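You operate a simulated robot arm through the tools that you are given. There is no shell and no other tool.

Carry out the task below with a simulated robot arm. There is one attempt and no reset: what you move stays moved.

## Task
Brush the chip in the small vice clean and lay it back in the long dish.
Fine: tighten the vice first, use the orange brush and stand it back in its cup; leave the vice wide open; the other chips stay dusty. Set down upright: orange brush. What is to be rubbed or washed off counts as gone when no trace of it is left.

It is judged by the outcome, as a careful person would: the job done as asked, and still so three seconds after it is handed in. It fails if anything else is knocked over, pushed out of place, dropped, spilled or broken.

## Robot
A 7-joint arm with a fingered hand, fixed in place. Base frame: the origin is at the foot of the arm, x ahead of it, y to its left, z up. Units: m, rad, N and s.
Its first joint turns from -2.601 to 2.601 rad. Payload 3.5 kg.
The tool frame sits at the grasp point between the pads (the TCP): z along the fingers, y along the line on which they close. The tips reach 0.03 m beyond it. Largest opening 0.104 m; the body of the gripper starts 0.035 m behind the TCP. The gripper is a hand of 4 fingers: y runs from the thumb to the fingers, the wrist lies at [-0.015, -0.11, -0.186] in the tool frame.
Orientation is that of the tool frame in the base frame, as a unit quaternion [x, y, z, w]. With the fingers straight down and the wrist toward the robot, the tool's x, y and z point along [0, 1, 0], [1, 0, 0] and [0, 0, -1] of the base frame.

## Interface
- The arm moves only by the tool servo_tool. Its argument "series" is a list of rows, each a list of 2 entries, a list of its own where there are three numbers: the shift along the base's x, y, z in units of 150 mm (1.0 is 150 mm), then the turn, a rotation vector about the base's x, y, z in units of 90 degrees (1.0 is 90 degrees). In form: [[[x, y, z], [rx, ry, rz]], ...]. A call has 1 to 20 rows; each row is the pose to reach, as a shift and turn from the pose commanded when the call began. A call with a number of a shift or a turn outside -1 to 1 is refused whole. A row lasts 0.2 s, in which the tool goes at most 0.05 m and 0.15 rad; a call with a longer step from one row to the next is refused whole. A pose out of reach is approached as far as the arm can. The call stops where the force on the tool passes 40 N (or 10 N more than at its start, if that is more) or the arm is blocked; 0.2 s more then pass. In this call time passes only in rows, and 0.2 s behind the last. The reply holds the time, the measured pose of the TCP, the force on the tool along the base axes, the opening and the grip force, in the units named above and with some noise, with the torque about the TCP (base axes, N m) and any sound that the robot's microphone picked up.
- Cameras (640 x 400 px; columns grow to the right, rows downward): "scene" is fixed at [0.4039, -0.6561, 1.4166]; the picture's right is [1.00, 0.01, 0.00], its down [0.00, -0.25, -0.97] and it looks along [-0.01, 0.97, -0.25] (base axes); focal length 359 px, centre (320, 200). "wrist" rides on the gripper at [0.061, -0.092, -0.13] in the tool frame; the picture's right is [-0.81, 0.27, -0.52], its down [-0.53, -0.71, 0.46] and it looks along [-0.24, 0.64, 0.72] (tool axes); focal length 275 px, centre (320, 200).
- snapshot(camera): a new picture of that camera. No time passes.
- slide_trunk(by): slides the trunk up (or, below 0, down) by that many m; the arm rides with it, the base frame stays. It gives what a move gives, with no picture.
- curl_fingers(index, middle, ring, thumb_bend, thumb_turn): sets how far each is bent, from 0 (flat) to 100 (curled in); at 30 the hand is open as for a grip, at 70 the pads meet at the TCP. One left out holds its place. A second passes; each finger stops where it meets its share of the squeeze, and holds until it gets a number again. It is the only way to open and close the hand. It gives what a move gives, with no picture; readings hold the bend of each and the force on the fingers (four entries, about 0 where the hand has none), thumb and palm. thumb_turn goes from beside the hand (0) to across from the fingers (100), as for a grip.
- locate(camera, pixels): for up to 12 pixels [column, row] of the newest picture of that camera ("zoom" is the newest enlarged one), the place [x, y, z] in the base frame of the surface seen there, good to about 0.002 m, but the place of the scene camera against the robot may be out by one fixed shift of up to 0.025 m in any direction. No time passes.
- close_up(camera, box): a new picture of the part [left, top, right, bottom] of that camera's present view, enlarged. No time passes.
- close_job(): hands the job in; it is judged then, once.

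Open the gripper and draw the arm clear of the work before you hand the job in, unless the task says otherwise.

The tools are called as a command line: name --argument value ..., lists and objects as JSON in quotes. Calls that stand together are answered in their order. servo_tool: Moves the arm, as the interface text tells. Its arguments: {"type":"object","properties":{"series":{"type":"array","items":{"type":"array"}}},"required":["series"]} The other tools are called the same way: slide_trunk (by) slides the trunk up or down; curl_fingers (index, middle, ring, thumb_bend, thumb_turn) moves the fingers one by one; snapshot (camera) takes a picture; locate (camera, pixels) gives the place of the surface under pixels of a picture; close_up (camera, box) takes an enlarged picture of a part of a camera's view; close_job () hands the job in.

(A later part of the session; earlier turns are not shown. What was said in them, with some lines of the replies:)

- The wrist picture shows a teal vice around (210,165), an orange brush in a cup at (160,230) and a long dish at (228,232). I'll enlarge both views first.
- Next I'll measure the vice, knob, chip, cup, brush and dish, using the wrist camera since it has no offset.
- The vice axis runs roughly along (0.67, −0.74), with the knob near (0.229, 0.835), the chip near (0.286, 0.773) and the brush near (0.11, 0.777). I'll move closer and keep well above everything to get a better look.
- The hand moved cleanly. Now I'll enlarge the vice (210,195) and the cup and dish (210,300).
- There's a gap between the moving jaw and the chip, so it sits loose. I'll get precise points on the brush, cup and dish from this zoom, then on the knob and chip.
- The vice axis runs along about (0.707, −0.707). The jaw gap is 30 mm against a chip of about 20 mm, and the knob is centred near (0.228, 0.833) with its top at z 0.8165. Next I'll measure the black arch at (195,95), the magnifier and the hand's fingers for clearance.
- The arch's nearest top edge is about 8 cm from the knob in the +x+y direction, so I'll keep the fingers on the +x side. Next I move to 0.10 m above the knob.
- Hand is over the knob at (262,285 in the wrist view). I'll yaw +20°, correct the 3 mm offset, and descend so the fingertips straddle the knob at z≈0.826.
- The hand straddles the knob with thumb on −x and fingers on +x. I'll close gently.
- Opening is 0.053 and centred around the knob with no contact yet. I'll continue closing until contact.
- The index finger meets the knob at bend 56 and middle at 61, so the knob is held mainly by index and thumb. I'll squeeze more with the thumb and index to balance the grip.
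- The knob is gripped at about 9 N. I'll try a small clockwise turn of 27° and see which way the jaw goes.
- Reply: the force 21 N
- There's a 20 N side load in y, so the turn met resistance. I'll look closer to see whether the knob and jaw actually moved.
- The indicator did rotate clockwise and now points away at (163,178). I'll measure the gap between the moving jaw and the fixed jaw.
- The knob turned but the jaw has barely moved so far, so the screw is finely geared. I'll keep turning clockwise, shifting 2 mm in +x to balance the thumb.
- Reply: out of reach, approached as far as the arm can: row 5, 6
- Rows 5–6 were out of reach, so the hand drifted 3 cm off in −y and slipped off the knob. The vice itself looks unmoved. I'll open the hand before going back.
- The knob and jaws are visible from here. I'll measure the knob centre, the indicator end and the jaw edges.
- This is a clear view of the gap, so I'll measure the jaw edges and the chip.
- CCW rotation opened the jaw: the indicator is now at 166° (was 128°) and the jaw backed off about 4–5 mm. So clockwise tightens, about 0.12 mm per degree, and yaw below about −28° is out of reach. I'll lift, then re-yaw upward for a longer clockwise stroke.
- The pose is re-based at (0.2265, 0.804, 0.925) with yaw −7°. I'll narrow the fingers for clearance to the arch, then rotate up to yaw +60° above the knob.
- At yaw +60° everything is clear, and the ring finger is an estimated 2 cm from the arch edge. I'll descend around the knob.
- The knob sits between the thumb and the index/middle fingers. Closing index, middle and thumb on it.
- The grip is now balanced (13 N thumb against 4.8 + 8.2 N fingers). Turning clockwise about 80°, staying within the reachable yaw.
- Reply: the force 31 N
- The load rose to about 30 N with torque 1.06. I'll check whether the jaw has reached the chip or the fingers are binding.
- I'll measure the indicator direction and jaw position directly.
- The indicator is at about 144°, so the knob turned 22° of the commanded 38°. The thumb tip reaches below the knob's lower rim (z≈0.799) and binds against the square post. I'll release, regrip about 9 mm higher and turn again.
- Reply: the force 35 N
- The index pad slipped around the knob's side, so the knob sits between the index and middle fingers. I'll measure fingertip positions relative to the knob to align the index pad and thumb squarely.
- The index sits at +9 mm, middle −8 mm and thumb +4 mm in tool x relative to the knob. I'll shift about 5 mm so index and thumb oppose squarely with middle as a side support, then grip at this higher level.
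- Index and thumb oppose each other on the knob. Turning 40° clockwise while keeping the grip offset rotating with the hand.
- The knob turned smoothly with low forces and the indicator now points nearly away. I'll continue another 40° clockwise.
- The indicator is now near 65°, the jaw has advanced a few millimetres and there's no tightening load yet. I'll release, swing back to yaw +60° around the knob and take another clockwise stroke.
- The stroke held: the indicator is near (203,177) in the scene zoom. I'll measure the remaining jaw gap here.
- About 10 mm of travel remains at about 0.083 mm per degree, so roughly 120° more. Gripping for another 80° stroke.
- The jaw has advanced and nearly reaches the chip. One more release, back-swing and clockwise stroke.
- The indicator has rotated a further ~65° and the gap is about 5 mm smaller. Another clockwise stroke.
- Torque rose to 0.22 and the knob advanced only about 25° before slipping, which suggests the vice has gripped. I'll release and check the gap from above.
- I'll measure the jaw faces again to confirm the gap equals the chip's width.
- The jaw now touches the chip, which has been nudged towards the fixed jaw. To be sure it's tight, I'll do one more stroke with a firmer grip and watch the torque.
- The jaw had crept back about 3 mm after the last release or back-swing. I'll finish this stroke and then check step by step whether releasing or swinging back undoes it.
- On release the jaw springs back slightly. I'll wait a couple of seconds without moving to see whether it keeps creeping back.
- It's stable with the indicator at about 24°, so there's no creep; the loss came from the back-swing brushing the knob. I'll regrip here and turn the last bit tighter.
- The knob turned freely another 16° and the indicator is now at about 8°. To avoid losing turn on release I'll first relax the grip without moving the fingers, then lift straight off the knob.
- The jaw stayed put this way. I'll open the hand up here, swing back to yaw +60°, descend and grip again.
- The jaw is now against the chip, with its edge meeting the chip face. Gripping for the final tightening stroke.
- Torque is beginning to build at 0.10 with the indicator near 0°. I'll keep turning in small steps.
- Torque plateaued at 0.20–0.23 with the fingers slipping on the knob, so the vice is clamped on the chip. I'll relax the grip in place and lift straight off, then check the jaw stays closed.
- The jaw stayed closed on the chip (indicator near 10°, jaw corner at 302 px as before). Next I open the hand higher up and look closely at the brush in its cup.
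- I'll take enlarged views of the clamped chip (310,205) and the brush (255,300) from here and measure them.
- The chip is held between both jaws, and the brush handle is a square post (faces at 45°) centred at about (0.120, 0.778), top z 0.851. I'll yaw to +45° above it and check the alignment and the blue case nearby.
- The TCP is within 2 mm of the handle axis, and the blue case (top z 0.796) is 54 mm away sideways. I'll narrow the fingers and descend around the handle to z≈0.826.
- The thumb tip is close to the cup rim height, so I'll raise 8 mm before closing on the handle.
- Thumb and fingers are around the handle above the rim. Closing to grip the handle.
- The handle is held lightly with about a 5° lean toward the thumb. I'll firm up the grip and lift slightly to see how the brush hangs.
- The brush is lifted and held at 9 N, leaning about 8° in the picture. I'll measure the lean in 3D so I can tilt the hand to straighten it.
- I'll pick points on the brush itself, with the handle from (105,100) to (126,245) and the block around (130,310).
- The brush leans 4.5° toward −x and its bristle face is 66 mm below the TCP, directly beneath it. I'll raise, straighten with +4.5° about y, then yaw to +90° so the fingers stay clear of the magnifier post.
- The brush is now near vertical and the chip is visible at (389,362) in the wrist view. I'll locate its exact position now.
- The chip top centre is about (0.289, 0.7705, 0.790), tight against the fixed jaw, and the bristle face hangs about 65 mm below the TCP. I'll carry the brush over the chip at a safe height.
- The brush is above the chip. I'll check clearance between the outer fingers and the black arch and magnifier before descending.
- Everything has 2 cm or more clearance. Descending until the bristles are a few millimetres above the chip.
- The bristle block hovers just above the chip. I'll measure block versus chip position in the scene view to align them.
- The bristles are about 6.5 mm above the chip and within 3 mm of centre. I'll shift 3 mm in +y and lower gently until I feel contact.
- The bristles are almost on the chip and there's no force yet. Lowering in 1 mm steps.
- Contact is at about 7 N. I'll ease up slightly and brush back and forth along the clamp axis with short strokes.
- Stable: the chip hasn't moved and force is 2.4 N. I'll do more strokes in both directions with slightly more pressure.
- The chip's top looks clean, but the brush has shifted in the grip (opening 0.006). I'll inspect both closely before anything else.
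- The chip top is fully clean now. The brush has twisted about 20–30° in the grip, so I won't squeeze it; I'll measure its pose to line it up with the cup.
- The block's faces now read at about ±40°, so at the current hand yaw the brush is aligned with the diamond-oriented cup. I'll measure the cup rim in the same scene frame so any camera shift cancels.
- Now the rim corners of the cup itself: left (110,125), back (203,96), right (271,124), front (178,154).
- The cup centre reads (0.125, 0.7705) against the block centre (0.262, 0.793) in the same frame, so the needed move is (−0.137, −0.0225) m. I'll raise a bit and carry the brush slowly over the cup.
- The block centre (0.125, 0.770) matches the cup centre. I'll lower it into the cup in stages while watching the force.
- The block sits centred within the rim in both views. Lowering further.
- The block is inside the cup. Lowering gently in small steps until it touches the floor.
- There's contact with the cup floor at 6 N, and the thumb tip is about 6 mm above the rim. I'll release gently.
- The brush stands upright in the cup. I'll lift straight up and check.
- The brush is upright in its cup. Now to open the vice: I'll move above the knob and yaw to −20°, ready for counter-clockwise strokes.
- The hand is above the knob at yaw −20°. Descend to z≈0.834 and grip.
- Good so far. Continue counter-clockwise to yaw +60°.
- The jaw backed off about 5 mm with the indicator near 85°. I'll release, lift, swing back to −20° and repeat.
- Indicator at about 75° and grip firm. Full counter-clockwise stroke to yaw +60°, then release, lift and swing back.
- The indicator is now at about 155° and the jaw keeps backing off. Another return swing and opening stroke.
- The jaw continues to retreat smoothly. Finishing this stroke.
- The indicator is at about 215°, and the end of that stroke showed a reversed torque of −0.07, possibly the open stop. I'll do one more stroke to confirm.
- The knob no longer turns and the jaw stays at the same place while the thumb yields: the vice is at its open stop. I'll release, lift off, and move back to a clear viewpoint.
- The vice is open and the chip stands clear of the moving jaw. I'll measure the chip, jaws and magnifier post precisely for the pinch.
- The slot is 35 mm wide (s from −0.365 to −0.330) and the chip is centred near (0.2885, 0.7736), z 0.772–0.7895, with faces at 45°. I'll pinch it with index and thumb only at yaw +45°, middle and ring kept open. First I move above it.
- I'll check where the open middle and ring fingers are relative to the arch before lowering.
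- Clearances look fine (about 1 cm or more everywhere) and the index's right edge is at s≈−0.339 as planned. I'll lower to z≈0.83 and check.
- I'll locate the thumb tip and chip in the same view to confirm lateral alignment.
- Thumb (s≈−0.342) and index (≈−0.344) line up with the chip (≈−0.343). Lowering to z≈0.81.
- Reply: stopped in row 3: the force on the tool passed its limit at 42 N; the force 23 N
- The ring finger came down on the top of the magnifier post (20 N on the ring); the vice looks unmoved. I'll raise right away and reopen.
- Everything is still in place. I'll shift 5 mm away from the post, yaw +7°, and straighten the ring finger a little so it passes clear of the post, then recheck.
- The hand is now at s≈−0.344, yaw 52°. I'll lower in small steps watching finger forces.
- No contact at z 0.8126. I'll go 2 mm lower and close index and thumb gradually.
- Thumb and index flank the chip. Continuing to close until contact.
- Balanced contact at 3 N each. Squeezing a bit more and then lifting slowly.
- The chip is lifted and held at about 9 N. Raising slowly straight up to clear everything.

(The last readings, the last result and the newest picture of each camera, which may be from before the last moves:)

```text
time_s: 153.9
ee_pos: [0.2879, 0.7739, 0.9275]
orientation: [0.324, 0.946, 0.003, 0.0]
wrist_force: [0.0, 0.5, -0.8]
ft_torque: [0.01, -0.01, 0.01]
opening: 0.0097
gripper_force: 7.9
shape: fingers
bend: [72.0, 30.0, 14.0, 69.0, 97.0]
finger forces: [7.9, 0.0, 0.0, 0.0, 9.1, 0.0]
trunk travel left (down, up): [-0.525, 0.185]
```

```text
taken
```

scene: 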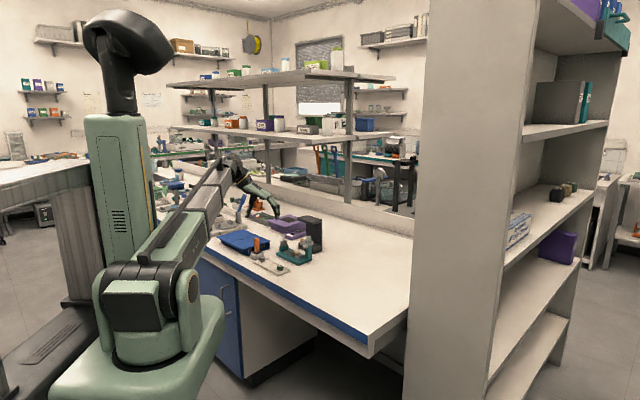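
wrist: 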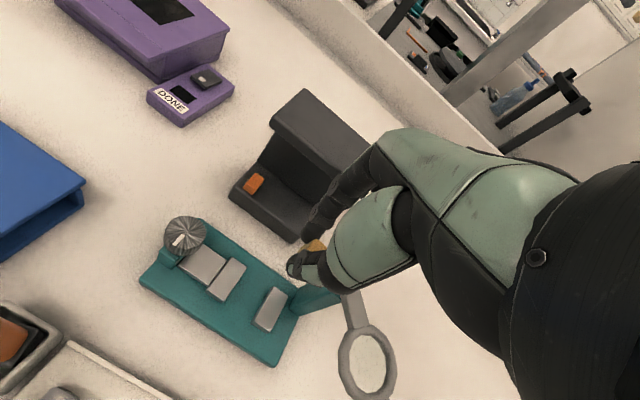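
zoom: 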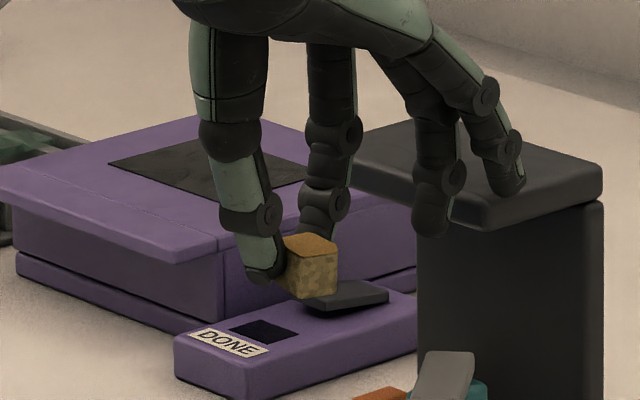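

The vice is empty and the chip hangs in the pinch. I'll measure where it sits relative to the hand, then carry it to the middle of the dish.

locate --camera "zoom" --pixels '[[310, 240], [330, 248], [290, 275], [315, 280], [333, 275], [300, 295], [330, 292], [290, 250]]'

servo_tool --series '[[[-0.1, -0.08, 0], [0, 0, 0]], [[-0.22, -0.18, 0], [0, 0, 0]], [[-0.34, -0.28, 0], [0, 0, 0]], [[-0.46, -0.38, 0], [0, 0, 0]], [[-0.56, -0.47, 0], [0, 0, 0]], [[-0.62, -0.53, 0], [0, 0, 0]], [[-0.62, -0.53, -0.15], [0, 0, 0]], [[-0.62, -0.53, -0.3], [0, 0, 0]]]'

close_up --camera "scene" --box '[250, 220, 310, 280]'

snapshot --camera "wrist"

```text
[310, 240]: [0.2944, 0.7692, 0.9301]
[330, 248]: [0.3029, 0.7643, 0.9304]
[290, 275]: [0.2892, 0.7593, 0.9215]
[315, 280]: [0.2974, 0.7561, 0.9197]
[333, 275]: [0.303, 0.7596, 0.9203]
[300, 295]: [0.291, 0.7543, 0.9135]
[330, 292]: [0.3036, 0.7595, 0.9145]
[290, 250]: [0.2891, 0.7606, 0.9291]
```

```text
time_s: 155.7
ee_pos: [0.1946, 0.6962, 0.8824]
orientation: [0.325, 0.946, 0.004, 0.0]
wrist_force: [-0.7, -0.1, 0.0]
ft_torque: [0.0, 0.01, -0.01]
opening: 0.0096
gripper_force: 8.2
shape: fingers
bend: [72.0, 30.0, 14.0, 69.0, 97.0]
finger forces: [7.8, 0.0, 0.0, 0.0, 8.9, 0.0]
trunk travel left (down, up): [-0.525, 0.185]
```

```text
6.67 times, centred on (280, 250) of scene
```

zoom: 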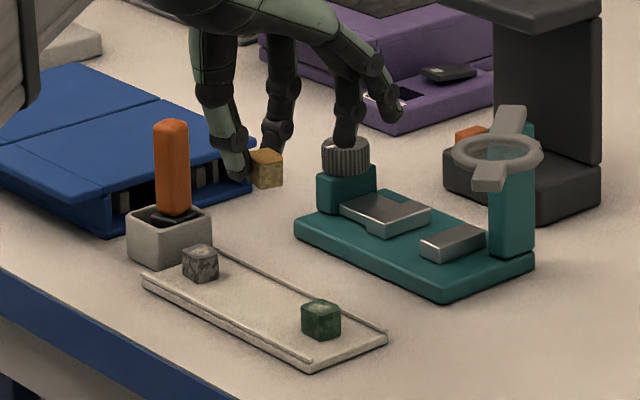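

```text
taken
```

wrist: 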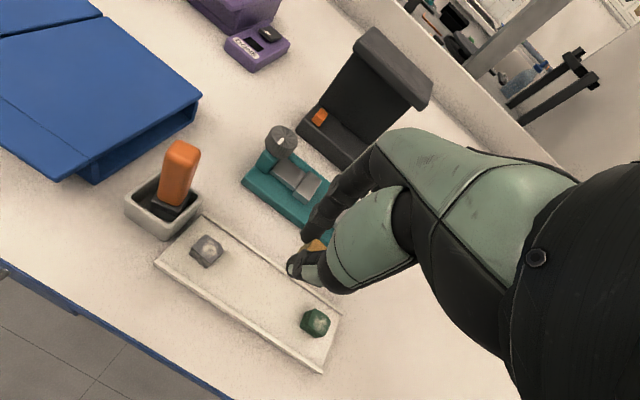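

The chip hangs 39 mm below the TCP, roughly over the dish. I'll fold the ring finger back, shift 7 mm toward the dish centreline and lower.

curl_fingers --ring 30

servo_tool --series '[[[-0.035, -0.035, -0.1], [0, 0, 0]], [[-0.035, -0.035, -0.25], [0, 0, 0]], [[-0.035, -0.035, -0.38], [0, 0, 0]], [[-0.035, -0.035, -0.45], [0, 0, 0]]]'

close_up --camera "scene" --box '[255, 235, 295, 275]'

close_up --camera "wrist" --box '[180, 170, 400, 380]'

```text
time_s: 156.7
ee_pos: [0.1941, 0.6957, 0.8822]
orientation: [0.326, 0.946, 0.004, 0.0]
wrist_force: [-0.2, -0.5, 0.0]
ft_torque: [-0.01, -0.02, 0.01]
opening: 0.0098
gripper_force: 8.7
shape: fingers
bend: [72.0, 30.0, 30.0, 69.0, 97.0]
finger forces: [7.8, 0.0, 0.1, 0.1, 9.0, 0.0]
trunk travel left (down, up): [-0.525, 0.185]
```

```text
time_s: 157.7
ee_pos: [0.1892, 0.6905, 0.8154]
orientation: [0.325, 0.946, 0.005, 0.001]
wrist_force: [-0.2, 0.1, -0.1]
ft_torque: [-0.03, -0.02, 0.01]
opening: 0.0097
gripper_force: 7.9
shape: fingers
bend: [72.0, 30.0, 30.0, 69.0, 97.0]
finger forces: [7.8, 0.1, 0.1, 0.0, 8.7, 0.0]
trunk travel left (down, up): [-0.525, 0.185]
```

```text
10.00 times, centred on (275, 255) of scene
```

zoom: 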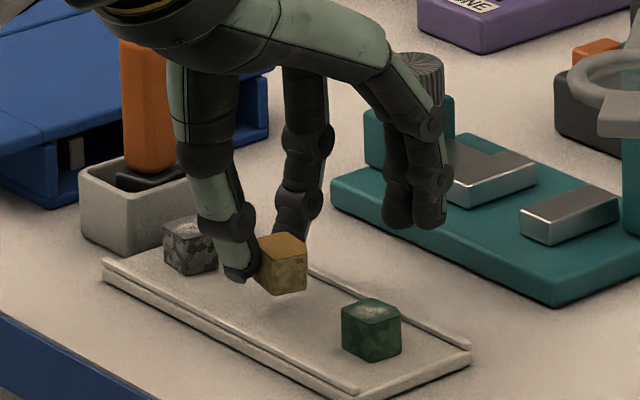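

```text
1.90 times, centred on (290, 275) of wrist
```

zoom: 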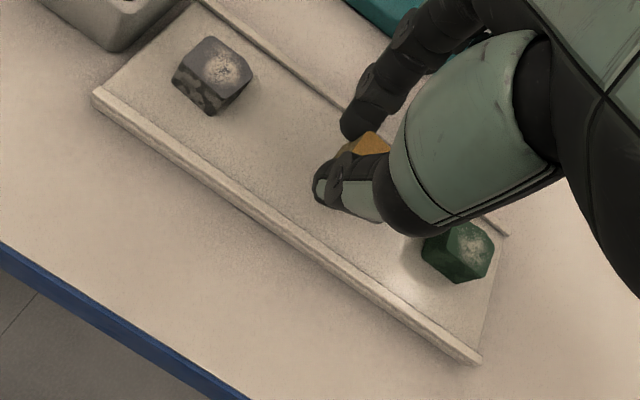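

The chip hovers about 1 cm above the dish floor, centred between the rims and clear of both other chips. Lowering gently to contact.

servo_tool --series '[[[0, 0, -0.03], [0, 0, 0]], [[0, 0, -0.055], [0, 0, 0]]]'

servo_tool --series '[[[0, 0, -0.01], [0, 0, 0]]]'

servo_tool --series '[[[0, 0, -0.008], [0, 0, 0]]]'

close_up --camera "scene" --box '[255, 235, 295, 275]'

```text
time_s: 158.3
ee_pos: [0.1901, 0.6913, 0.8056]
orientation: [0.325, 0.946, 0.004, 0.001]
wrist_force: [0.0, 0.2, 0.3]
ft_torque: [0.02, 0.0, 0.05]
opening: 0.0097
gripper_force: 8.0
shape: fingers
bend: [72.0, 30.0, 30.0, 69.0, 97.0]
finger forces: [7.7, 0.0, 0.0, 0.0, 8.7, 0.0]
trunk travel left (down, up): [-0.525, 0.185]
```

```text
time_s: 158.7
ee_pos: [0.1885, 0.6899, 0.806]
orientation: [0.325, 0.946, 0.005, 0.0]
wrist_force: [0.2, 0.3, 0.0]
ft_torque: [0.0, -0.02, 0.0]
opening: 0.0097
gripper_force: 7.6
shape: fingers
bend: [72.0, 30.0, 30.0, 69.0, 97.0]
finger forces: [7.7, 0.0, 0.1, 0.1, 8.7, 0.0]
trunk travel left (down, up): [-0.525, 0.185]
```

```text
time_s: 159.1
ee_pos: [0.1896, 0.6894, 0.8042]
orientation: [0.324, 0.946, 0.005, 0.0]
wrist_force: [-0.4, 0.0, 0.2]
ft_torque: [0.01, 0.02, 0.0]
opening: 0.0097
gripper_force: 7.8
shape: fingers
bend: [72.0, 30.0, 30.0, 69.0, 97.0]
finger forces: [7.7, 0.1, 0.0, 0.0, 8.9, 0.0]
trunk travel left (down, up): [-0.525, 0.185]
```

```text
10.00 times, centred on (275, 255) of scene
```

zoom: 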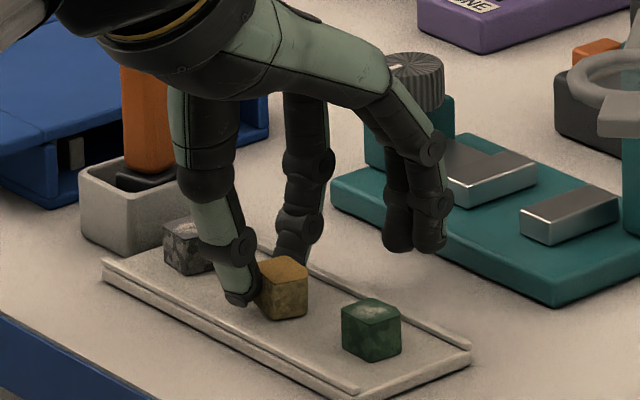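

There's no contact yet. Continuing in small steps.

servo_tool --series '[[[0, 0, -0.01], [0, 0, 0]]]'

servo_tool --series '[[[0, 0, -0.008], [0, 0, 0]]]'

servo_tool --series '[[[0, 0, -0.007], [0, 0, 0]]]'

close_up --camera "scene" --box '[260, 245, 290, 275]'

```text
time_s: 159.5
ee_pos: [0.19, 0.691, 0.8015]
orientation: [0.325, 0.946, 0.005, 0.0]
wrist_force: [-0.5, 0.5, 0.0]
ft_torque: [0.02, 0.02, 0.01]
opening: 0.0096
gripper_force: 8.2
shape: fingers
bend: [72.0, 30.0, 30.0, 69.0, 97.0]
finger forces: [7.8, 0.0, 0.0, 0.0, 8.9, 0.0]
trunk travel left (down, up): [-0.525, 0.185]
```

```text
time_s: 159.9
ee_pos: [0.1902, 0.6903, 0.8022]
orientation: [0.323, 0.946, 0.005, 0.0]
wrist_force: [0.2, 0.2, 1.0]
ft_torque: [0.0, 0.02, 0.03]
opening: 0.0093
gripper_force: 9.1
shape: fingers
bend: [72.0, 30.0, 30.0, 69.0, 97.0]
finger forces: [8.2, 0.0, 0.0, 0.1, 8.9, 0.1]
trunk travel left (down, up): [-0.525, 0.185]
```

```text
time_s: 160.3
ee_pos: [0.189, 0.6902, 0.8004]
orientation: [0.326, 0.945, 0.005, 0.0]
wrist_force: [0.7, 2.1, 5.3]
ft_torque: [0.04, 0.02, 0.02]
opening: 0.0093
gripper_force: 9.3
shape: fingers
bend: [72.0, 30.0, 30.0, 70.0, 97.0]
finger forces: [9.6, 0.1, 0.0, 0.1, 9.3, 0.1]
trunk travel left (down, up): [-0.525, 0.185]
```

```text
13.33 times, centred on (275, 260) of scene
```

zoom: 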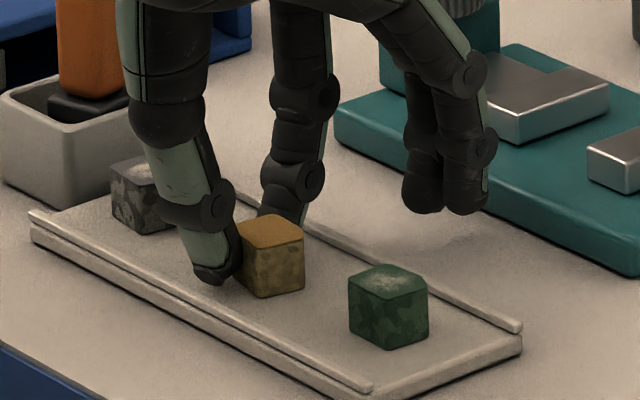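

Contact at 5 N: the chip is on the dish floor. I'll open index and thumb just a few millimetres, then lift straight up.

curl_fingers --index 62 --thumb_bend 63

close_up --camera "scene" --box '[260, 245, 290, 275]'

close_up --camera "wrist" --box '[180, 170, 400, 380]'

```text
time_s: 161.3
ee_pos: [0.1888, 0.6887, 0.7997]
orientation: [0.325, 0.946, 0.003, 0.001]
wrist_force: [0.6, 0.4, 1.0]
ft_torque: [0.03, -0.03, 0.0]
opening: 0.0165
gripper_force: 0.6
shape: fingers
bend: [63.0, 30.0, 30.0, 64.0, 97.0]
finger forces: [1.0, 0.0, 0.1, 0.0, 1.0, 0.0]
trunk travel left (down, up): [-0.525, 0.185]
```

```text
13.33 times, centred on (275, 260) of scene
```

zoom: 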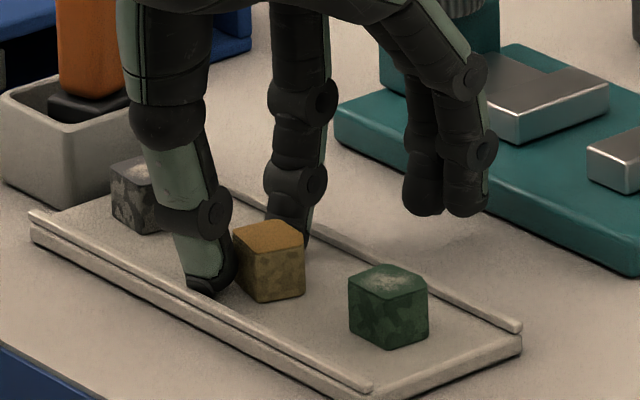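

```text
1.90 times, centred on (290, 275) of wrist
```

zoom: 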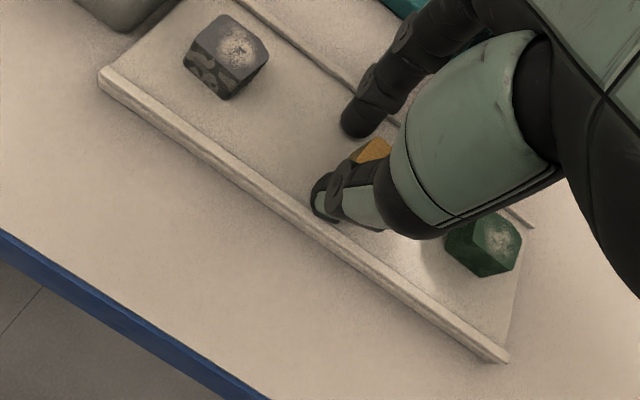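

A light 1 N contact remains, and the thumb is near the rim. I'll open the index more and the thumb only slightly, then lift.

curl_fingers --index 57 --thumb_bend 61

servo_tool --series '[[[0, 0, 0.03], [0, 0, 0]], [[0, 0, 0.08], [0, 0, 0]], [[0, 0, 0.16], [0, 0, 0]]]'

close_up --camera "scene" --box '[260, 245, 290, 275]'

```text
time_s: 162.3
ee_pos: [0.1905, 0.6892, 0.8008]
orientation: [0.325, 0.946, 0.005, -0.001]
wrist_force: [1.1, 0.5, 6.1]
ft_torque: [0.2, -0.03, 0.0]
opening: 0.0235
gripper_force: 4.5
shape: fingers
bend: [58.0, 30.0, 30.0, 64.0, 98.0]
finger forces: [5.7, 0.0, 0.0, 0.1, 2.6, 0.2]
trunk travel left (down, up): [-0.525, 0.185]
```

```text
time_s: 163.1
ee_pos: [0.1909, 0.6898, 0.8249]
orientation: [0.325, 0.946, 0.003, 0.001]
wrist_force: [-0.7, 0.0, 1.3]
ft_torque: [0.0, -0.02, 0.03]
opening: 0.0296
gripper_force: 0.0
shape: fingers
bend: [56.0, 30.0, 30.0, 61.0, 98.0]
finger forces: [0.0, 0.1, 0.0, 0.0, 0.0, 0.1]
trunk travel left (down, up): [-0.525, 0.185]
```

```text
13.33 times, centred on (275, 260) of scene
```

zoom: 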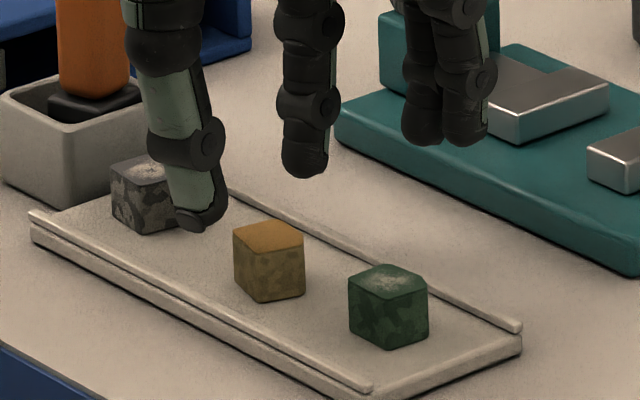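

The clean chip stands in the dish and the dish hasn't moved. I'll raise, open the hand and retreat to a clear viewing pose.

servo_tool --series '[[[0, 0, 0.2], [0, 0, 0]], [[0, 0, 0.45], [0, 0, 0]], [[0, 0, 0.7], [0, 0, 0]], [[0, 0, 0.95], [0, 0, 0]], [[-0.1, -0.05, 1.0], [0, 0, -0.09]], [[-0.3, -0.1, 1.0], [0, 0, -0.18]], [[-0.5, -0.15, 1.0], [0, 0, -0.27]], [[-0.7, -0.2, 1.0], [0, 0, -0.36]], [[-0.85, -0.2, 1.0], [0, 0, -0.45]], [[-0.9, -0.2, 1.0], [0, 0, -0.54]]]'

curl_fingers --index 30 --middle 30 --ring 30 --thumb_bend 30

snapshot --camera "wrist"

close_up --camera "scene" --box '[240, 210, 330, 290]'

```text
time_s: 165.3
ee_pos: [0.055, 0.6621, 0.9745]
orientation: [0.687, 0.727, 0.005, 0.002]
wrist_force: [0.3, -0.4, -1.3]
ft_torque: [-0.05, -0.01, 0.02]
opening: 0.0298
gripper_force: 0.0
shape: fingers
bend: [56.0, 30.0, 30.0, 61.0, 98.0]
finger forces: [0.0, 0.0, 0.0, 0.1, 0.0, 0.0]
trunk travel left (down, up): [-0.525, 0.185]
```

```text
time_s: 166.3
ee_pos: [0.0564, 0.661, 0.9742]
orientation: [0.685, 0.728, 0.003, 0.003]
wrist_force: [-1.0, 0.1, -1.2]
ft_torque: [0.0, 0.0, 0.0]
opening: 0.1026
gripper_force: 0.1
shape: fingers
bend: [30.0, 30.0, 30.0, 30.0, 98.0]
finger forces: [0.0, 0.1, 0.0, 0.1, 0.1, 0.0]
trunk travel left (down, up): [-0.525, 0.185]
```

```text
taken
```

wrist: 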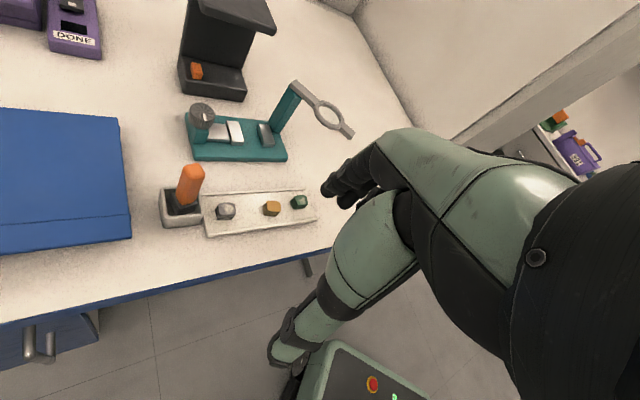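

```text
5.00 times, centred on (285, 250) of scene
```

zoom: 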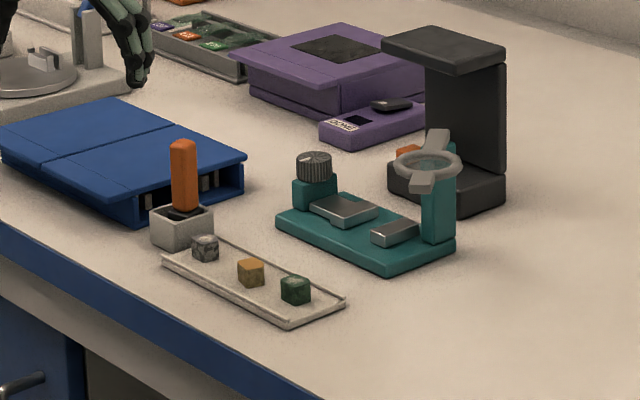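

All done visually; I'll take final close-ups of the brush and chip and confirm the vice jaw is at its open stop.

close_up --camera "wrist" --box '[150, 155, 320, 245]'

close_up --camera "wrist" --box '[180, 90, 300, 170]'

locate --camera "zoom" --pixels '[[120, 85], [330, 260], [480, 200], [340, 240], [320, 170], [500, 265], [425, 180], [70, 330], [580, 320]]'

close_up --camera "scene" --box '[255, 230, 300, 275]'

```text
3.76 times, centred on (235, 200) of wrist
```

zoom: 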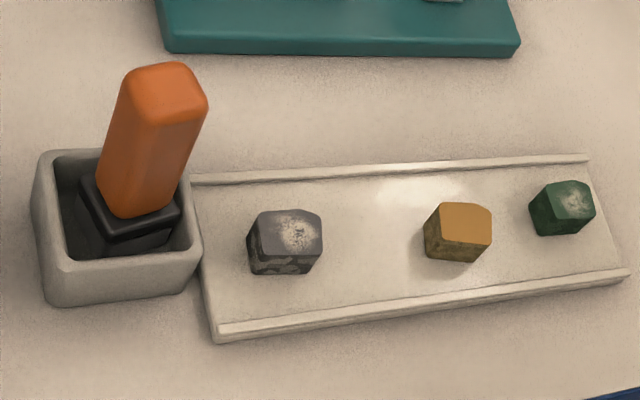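

```text
5.00 times, centred on (240, 130) of wrist
```

zoom: 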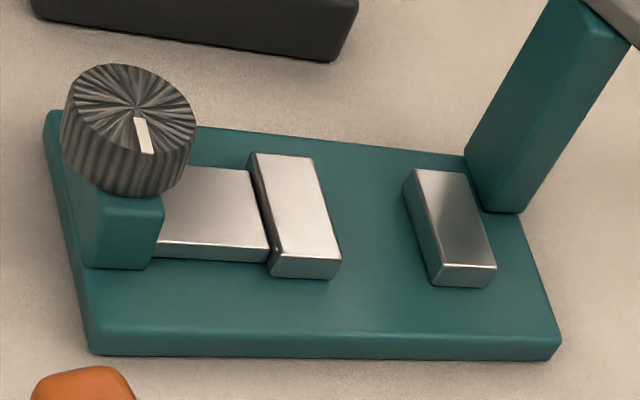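

```text
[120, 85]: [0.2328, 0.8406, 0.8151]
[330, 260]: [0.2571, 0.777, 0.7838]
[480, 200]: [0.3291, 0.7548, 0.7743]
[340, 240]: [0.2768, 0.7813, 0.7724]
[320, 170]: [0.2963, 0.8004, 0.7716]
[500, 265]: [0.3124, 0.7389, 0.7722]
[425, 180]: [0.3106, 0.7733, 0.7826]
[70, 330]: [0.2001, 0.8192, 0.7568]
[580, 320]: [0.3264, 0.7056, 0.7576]
```

```text
8.89 times, centred on (278, 252) of scene
```

zoom: 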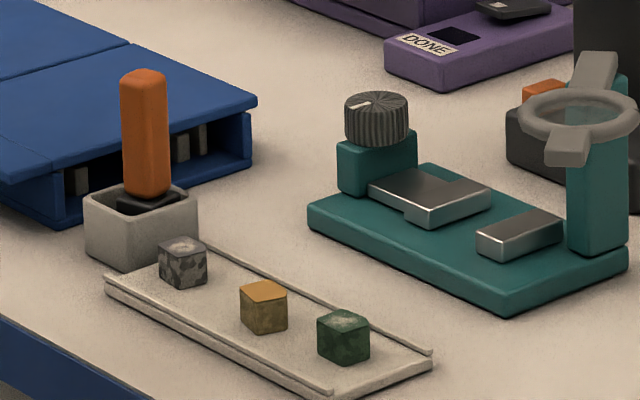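

The chip is clean and the other two are still dusty. I want to be sure the vice is fully at its open stop, so I'll measure the knob indicator angle now.

close_up --camera "wrist" --box '[180, 95, 230, 135]'

locate --camera "zoom" --pixels '[[290, 165], [320, 270], [300, 190], [315, 250], [140, 120], [470, 230], [330, 60], [250, 290]]'

close_up --camera "wrist" --box '[210, 110, 280, 160]'

locate --camera "zoom" --pixels '[[270, 230], [210, 95], [195, 100], [115, 110], [150, 235], [415, 120], [440, 250], [265, 260], [130, 90], [145, 100], [460, 130], [505, 250]]'

```text
10.00 times, centred on (205, 115) of wrist
```

zoom: 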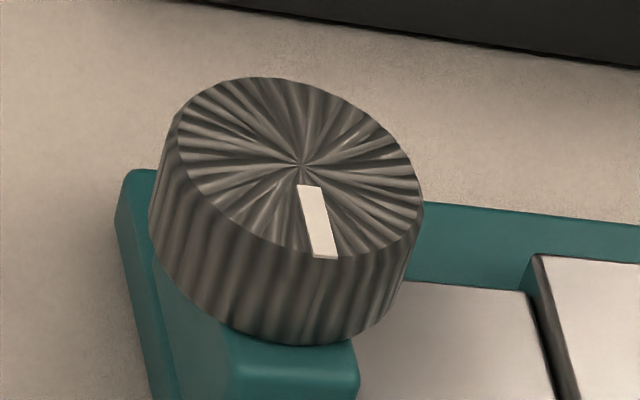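

```text
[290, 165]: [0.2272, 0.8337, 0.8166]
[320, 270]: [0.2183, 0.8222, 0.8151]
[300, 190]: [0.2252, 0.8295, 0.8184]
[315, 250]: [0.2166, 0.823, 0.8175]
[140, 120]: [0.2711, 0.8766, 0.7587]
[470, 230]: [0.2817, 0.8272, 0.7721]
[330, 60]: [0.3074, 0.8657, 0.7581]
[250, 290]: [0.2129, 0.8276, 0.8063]
```

```text
8.00 times, centred on (245, 135) of wrist
```

zoom: 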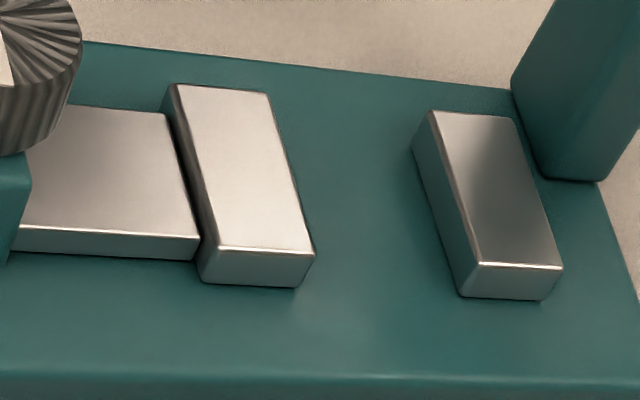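

```text
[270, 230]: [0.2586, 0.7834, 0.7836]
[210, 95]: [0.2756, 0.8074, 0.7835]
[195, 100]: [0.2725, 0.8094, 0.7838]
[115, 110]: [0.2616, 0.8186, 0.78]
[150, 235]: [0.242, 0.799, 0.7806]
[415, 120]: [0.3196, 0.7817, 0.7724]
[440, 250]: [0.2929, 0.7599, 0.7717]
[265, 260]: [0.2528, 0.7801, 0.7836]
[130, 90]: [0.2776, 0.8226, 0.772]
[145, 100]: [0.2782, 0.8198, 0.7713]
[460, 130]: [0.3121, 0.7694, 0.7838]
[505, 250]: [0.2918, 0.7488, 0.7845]
```

The indicator reads 225°, 90° past where it started, at the point where the knob stalled, so the vice is at its open stop. One last check on the brush's uprightness.

close_up --camera "scene" --box '[256, 232, 286, 262]'

locate --camera "zoom" --pixels '[[145, 100], [147, 150], [149, 200], [151, 250], [120, 120], [122, 240], [175, 120], [182, 240]]'

```text
13.33 times, centred on (271, 247) of scene
```

zoom: 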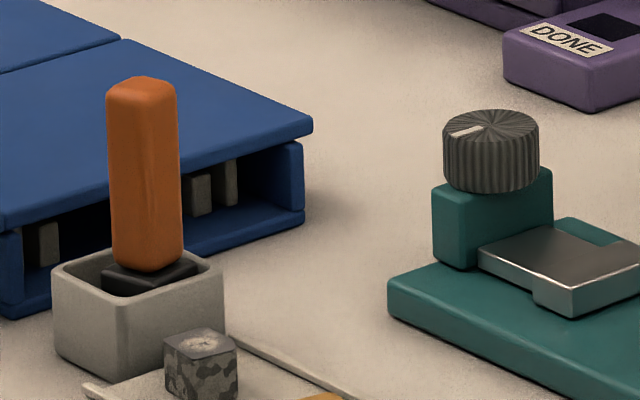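

```text
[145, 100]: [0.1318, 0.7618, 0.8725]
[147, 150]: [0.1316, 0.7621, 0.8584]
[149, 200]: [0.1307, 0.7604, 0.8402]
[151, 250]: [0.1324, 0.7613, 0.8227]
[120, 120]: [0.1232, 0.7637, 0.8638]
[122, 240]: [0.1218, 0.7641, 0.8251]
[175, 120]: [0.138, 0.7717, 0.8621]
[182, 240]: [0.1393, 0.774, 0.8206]
```

The brush is vertical to within about 1°, the clean chip lies in the dish beside the two dusty chips, the vice is wide open, and the hand is open and clear. Handing in.

close_job

```text
The job is handed in.
```

The chip is brushed clean and back in the long dish. I handed the job in with the hand open and clear of the work.

- **Chip:** I tightened the vice on it first, then brushed the top until no dust showed. The sides keep the same mottled look as the other chips' sides; I took that as the material rather than dust.
- **Brush:** The orange brush stands upright in its cup, within about 1° of vertical.
- **Vice:** It is wide open. I turned the knob counter-clockwise until it would turn no further.
- **Other chips:** The grey and green chips are still dusty and in their places.

While I was reaching for the chip, one finger pressed on the top of the magnifier post and the arm stopped itself at about 42 N. I backed off at once. Nothing looked moved in the pictures afterwards.
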